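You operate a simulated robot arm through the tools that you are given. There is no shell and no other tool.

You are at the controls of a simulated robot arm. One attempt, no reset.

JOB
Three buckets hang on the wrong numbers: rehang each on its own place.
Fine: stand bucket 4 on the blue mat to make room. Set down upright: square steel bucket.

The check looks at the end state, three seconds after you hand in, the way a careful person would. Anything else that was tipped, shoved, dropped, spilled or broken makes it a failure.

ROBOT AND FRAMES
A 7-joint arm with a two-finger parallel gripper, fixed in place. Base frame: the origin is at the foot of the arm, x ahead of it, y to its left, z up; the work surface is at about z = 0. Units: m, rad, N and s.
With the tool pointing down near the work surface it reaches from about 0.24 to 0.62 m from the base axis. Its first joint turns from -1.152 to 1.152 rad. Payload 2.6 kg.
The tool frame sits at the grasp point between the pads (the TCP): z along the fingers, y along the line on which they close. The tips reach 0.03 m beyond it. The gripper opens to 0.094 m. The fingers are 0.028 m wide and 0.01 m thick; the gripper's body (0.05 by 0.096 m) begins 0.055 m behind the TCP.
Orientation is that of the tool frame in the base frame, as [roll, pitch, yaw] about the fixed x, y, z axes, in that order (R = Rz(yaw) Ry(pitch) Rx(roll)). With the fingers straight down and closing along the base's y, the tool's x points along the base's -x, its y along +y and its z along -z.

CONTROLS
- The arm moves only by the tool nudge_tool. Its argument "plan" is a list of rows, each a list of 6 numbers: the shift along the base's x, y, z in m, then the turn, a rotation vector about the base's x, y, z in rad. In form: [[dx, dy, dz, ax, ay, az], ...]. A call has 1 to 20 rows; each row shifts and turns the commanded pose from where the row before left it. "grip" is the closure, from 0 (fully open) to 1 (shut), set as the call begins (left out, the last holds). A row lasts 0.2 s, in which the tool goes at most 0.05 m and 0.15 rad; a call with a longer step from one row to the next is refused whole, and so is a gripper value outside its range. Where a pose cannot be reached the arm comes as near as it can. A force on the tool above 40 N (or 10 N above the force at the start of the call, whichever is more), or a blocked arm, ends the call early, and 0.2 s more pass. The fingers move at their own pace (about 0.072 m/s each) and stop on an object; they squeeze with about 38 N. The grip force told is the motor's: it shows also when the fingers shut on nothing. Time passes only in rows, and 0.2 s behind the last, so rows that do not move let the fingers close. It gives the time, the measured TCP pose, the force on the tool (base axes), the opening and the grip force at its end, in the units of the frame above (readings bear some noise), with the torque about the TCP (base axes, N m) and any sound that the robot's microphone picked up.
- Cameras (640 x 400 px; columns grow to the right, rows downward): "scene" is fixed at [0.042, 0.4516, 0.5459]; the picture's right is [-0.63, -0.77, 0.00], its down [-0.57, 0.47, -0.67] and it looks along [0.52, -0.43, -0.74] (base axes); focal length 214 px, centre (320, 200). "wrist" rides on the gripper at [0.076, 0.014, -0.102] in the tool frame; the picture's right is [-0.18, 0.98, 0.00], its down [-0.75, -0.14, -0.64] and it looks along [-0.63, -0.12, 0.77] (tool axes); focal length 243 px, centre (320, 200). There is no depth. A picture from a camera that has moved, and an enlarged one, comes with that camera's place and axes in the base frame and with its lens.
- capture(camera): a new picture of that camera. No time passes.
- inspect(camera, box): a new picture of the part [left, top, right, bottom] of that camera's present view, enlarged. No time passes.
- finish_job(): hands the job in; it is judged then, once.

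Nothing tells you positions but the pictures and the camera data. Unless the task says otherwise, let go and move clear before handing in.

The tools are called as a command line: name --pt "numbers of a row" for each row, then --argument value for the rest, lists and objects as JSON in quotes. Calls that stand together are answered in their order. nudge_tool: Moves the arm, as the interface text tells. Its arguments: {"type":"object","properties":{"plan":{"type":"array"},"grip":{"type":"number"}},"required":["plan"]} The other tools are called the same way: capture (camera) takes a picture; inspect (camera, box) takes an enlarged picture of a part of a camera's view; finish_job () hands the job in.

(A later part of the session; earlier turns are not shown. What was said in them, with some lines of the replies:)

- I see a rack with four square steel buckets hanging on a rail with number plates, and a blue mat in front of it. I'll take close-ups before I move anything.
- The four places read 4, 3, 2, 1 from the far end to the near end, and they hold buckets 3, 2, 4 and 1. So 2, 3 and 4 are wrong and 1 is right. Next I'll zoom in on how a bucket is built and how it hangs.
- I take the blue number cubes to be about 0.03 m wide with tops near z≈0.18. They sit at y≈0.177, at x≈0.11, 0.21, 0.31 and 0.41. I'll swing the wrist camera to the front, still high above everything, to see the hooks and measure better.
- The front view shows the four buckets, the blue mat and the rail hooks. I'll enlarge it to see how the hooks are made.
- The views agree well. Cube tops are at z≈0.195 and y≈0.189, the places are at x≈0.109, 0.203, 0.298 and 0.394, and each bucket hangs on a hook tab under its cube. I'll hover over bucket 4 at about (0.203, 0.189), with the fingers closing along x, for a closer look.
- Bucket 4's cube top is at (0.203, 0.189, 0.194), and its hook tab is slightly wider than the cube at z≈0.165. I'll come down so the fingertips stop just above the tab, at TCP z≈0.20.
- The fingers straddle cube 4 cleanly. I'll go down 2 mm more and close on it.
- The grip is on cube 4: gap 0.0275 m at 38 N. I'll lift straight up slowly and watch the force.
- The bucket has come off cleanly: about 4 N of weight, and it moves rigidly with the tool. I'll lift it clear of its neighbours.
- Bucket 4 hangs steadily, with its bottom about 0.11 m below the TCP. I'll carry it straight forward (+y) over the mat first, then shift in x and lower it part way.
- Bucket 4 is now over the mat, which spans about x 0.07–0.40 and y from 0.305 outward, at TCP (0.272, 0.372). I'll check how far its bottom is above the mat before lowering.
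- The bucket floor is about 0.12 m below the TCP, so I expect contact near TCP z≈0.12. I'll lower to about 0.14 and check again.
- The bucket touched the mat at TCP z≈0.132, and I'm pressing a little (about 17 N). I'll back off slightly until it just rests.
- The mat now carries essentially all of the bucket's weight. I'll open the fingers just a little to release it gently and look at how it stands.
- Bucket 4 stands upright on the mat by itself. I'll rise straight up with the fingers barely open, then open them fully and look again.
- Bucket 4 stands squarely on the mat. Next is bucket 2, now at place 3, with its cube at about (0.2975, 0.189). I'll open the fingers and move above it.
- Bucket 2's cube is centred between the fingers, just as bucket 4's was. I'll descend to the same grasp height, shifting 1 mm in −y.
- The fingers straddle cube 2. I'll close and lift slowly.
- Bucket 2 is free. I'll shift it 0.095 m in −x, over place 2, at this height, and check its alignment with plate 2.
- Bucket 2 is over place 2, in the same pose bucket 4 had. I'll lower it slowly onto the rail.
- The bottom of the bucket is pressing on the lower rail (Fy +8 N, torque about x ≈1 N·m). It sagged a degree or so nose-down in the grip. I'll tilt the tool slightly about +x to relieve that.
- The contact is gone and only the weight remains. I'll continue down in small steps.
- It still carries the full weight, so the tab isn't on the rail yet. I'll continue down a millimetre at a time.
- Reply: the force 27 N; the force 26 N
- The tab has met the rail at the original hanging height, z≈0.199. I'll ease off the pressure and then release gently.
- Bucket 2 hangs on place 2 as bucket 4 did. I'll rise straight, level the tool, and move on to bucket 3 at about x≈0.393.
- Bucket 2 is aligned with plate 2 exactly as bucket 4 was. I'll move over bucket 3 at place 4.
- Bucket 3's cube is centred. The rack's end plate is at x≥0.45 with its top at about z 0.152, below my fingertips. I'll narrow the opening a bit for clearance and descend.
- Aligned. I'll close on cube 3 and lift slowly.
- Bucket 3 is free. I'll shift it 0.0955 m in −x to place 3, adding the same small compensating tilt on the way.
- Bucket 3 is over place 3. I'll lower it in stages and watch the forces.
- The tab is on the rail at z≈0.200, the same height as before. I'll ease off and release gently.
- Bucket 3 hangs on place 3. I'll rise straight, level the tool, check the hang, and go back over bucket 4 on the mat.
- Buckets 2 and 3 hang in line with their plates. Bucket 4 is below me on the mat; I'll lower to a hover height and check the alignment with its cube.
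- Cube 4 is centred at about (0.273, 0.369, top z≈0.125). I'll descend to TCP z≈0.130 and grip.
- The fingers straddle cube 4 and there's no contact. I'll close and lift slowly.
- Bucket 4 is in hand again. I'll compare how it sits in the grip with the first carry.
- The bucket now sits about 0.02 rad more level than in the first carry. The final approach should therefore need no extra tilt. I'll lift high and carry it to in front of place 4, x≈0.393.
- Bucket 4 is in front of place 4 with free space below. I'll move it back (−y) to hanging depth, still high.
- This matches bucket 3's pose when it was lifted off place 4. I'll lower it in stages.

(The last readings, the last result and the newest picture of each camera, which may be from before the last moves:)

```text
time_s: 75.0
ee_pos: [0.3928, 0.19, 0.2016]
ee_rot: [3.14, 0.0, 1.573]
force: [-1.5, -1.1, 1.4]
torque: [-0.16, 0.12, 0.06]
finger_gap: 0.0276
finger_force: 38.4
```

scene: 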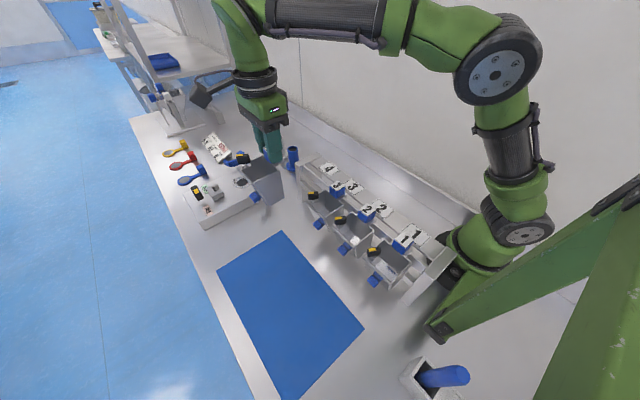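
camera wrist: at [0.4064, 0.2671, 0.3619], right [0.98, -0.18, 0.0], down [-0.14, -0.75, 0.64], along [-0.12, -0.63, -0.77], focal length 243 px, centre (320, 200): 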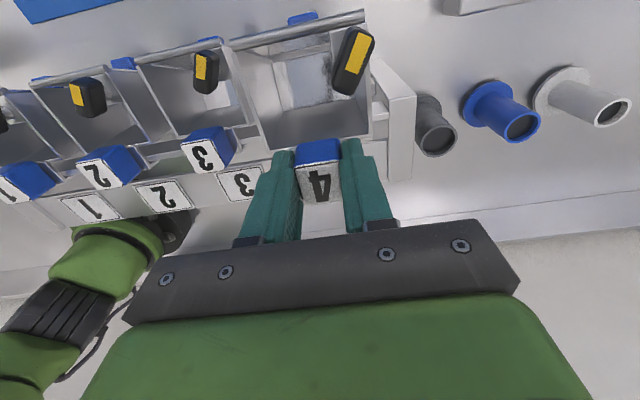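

The rail now carries bucket 4's weight at z≈0.200. I'll release gently.

nudge_tool --pt "0 0 0 0 0 0" --pt "0 0 0 0 0 0" --pt "0 0 0 0 0 0" --grip 0.6

capture --camera "wrist"

inspect --camera "scene" --box '[270, 90, 390, 210]'

```text
time_s: 75.8
ee_pos: [0.3923, 0.1891, 0.1991]
ee_rot: [-3.141, 0.001, 1.571]
force: [-0.1, 0.0, -0.2]
torque: [0.01, -0.02, -0.01]
finger_gap: 0.0378
finger_force: 0.1
```

```text
taken
camera wrist: at [0.4062, 0.2667, 0.3019], right [0.98, -0.18, 0.0], down [-0.14, -0.75, 0.64], along [-0.12, -0.63, -0.77], focal length 243 px, centre (320, 200)
```

wrist: 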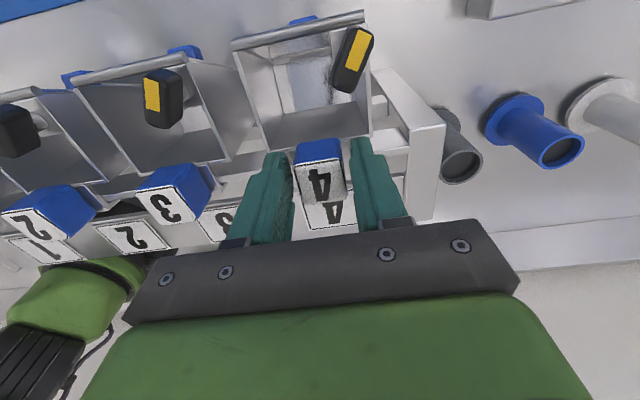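

```text
3.33 times, centred on (330, 150) of scene
camera zoom: at [0.042, 0.4516, 0.5459], right [-0.63, -0.77, 0.0], down [-0.57, 0.47, -0.67], along [0.52, -0.43, -0.74], focal length 715 px, centre (287, 367)
```

zoom: 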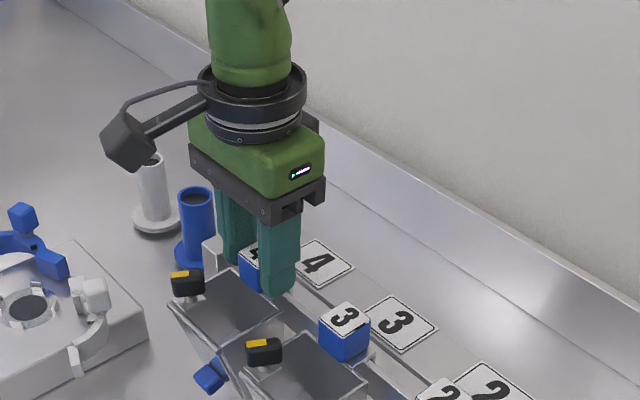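

Bucket 4 hangs on place 4. I'll rise straight, keeping the fingers clear of everything, and back away to check the whole rack.

nudge_tool --pt "0 0 0.006 0 0 0" --pt "0 0 0.012 0 0 0" --pt "0 0 0.02 0 0 0" --pt "0 0 0.02 0 0 0" --pt "0 0 0.03 0 0 0" --pt "0 0 0 0 0 0"

inspect --camera "wrist" --box '[240, 0, 400, 200]'

nudge_tool --pt "0 0 0.03 0 0 0" --pt "0 0.015 0.03 0 0 0" --pt "-0.01 0.02 0.02 0 0 0" --pt "-0.01 0.025 0 0 0 0" --pt "-0.01 0.025 0 0 0 0" --pt "-0.01 0.025 0 0 0 0" --pt "-0.01 0.025 0 0 0 0" --pt "-0.01 0.025 0 0 0 0" --pt "0 0 0 0 0 0"

capture --camera "scene"

capture --camera "wrist"

inspect --camera "scene" --box '[270, 140, 450, 300]'

```text
time_s: 77.2
ee_pos: [0.3916, 0.1887, 0.2892]
ee_rot: [3.142, 0.001, 1.573]
force: [0.1, 0.3, 0.3]
torque: [-0.03, 0.02, 0.03]
finger_gap: 0.0378
finger_force: 0.1
```

```text
2.00 times, centred on (320, 100) of wrist
camera zoom: at [0.4055, 0.2657, 0.3913], right [0.98, -0.18, 0.0], down [-0.14, -0.75, 0.64], along [-0.12, -0.63, -0.77], focal length 485 px, centre (320, 400)
```

zoom: 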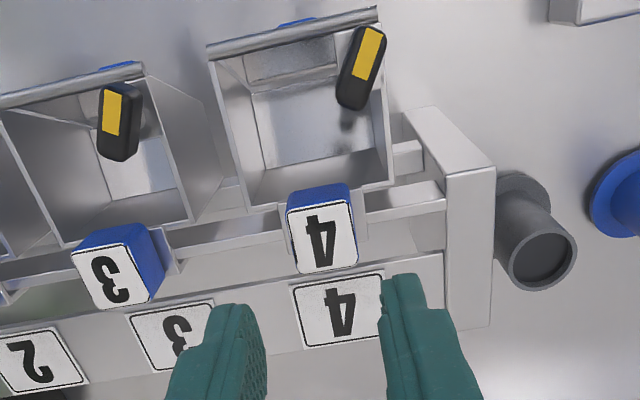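

```text
time_s: 79.2
ee_pos: [0.3324, 0.3479, 0.37]
ee_rot: [3.141, 0.0, 1.57]
force: [0.1, 0.5, 0.2]
torque: [-0.01, 0.01, 0.01]
finger_gap: 0.0376
finger_force: 0.1
```

```text
taken
```

scene: 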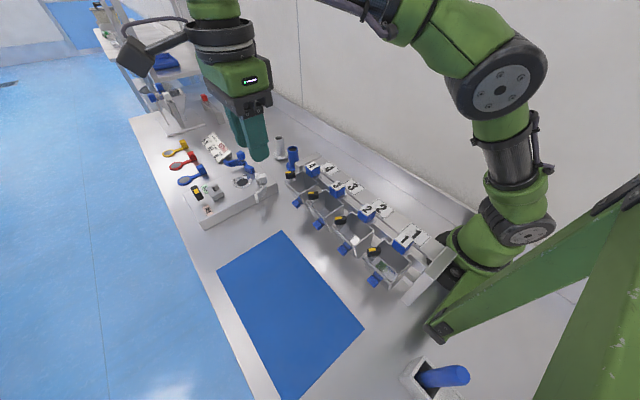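

```text
taken
camera wrist: at [0.3467, 0.4253, 0.471], right [0.98, -0.18, 0.0], down [-0.14, -0.75, 0.64], along [-0.12, -0.63, -0.77], focal length 243 px, centre (320, 200)
```

wrist: 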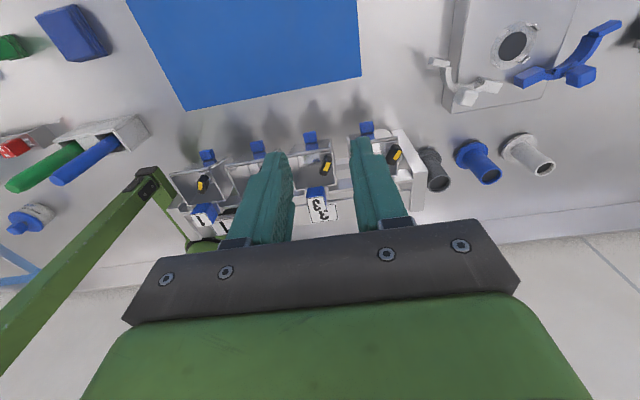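

```text
2.50 times, centred on (360, 220) of scene
camera zoom: at [0.042, 0.4516, 0.5459], right [-0.63, -0.77, 0.0], down [-0.57, 0.47, -0.67], along [0.52, -0.43, -0.74], focal length 536 px, centre (220, 150)
```

zoom: 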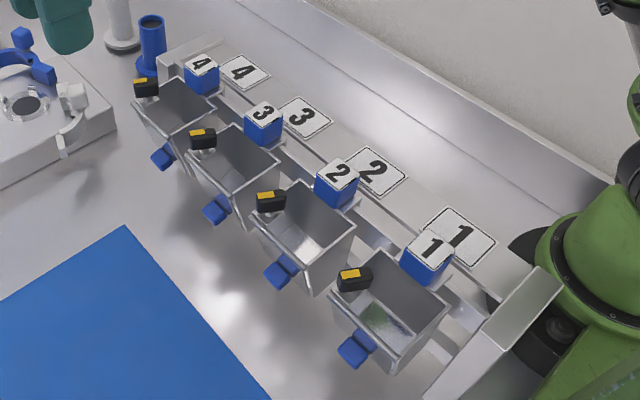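

All four buckets now hang on their matching plates: 4 on 4, 3 on 3, 2 on 2, and 1 untouched on 1. The mat is clear, nothing else has moved, and the gripper is empty and well away, so I'm handing in.

finish_job

```text
The job is handed in.
```

Buckets 2, 3 and 4 now hang on their own places, and bucket 1, which was already right, was not touched. I've handed the job in; no verdict came back.

- **Bucket 4:** it stood upright on the blue mat while I made room, then went onto place 4. The mat is clear again.
- **Bucket 2:** it pressed briefly against the lower rail (about 8 N) on the way down. I tilted the tool slightly to free it, and it seated at the normal height.
- **Bucket 3:** it went onto place 3 without trouble.

In the last pictures all four buckets line up with their number plates. Nothing else looks moved, and the gripper is empty and well clear.
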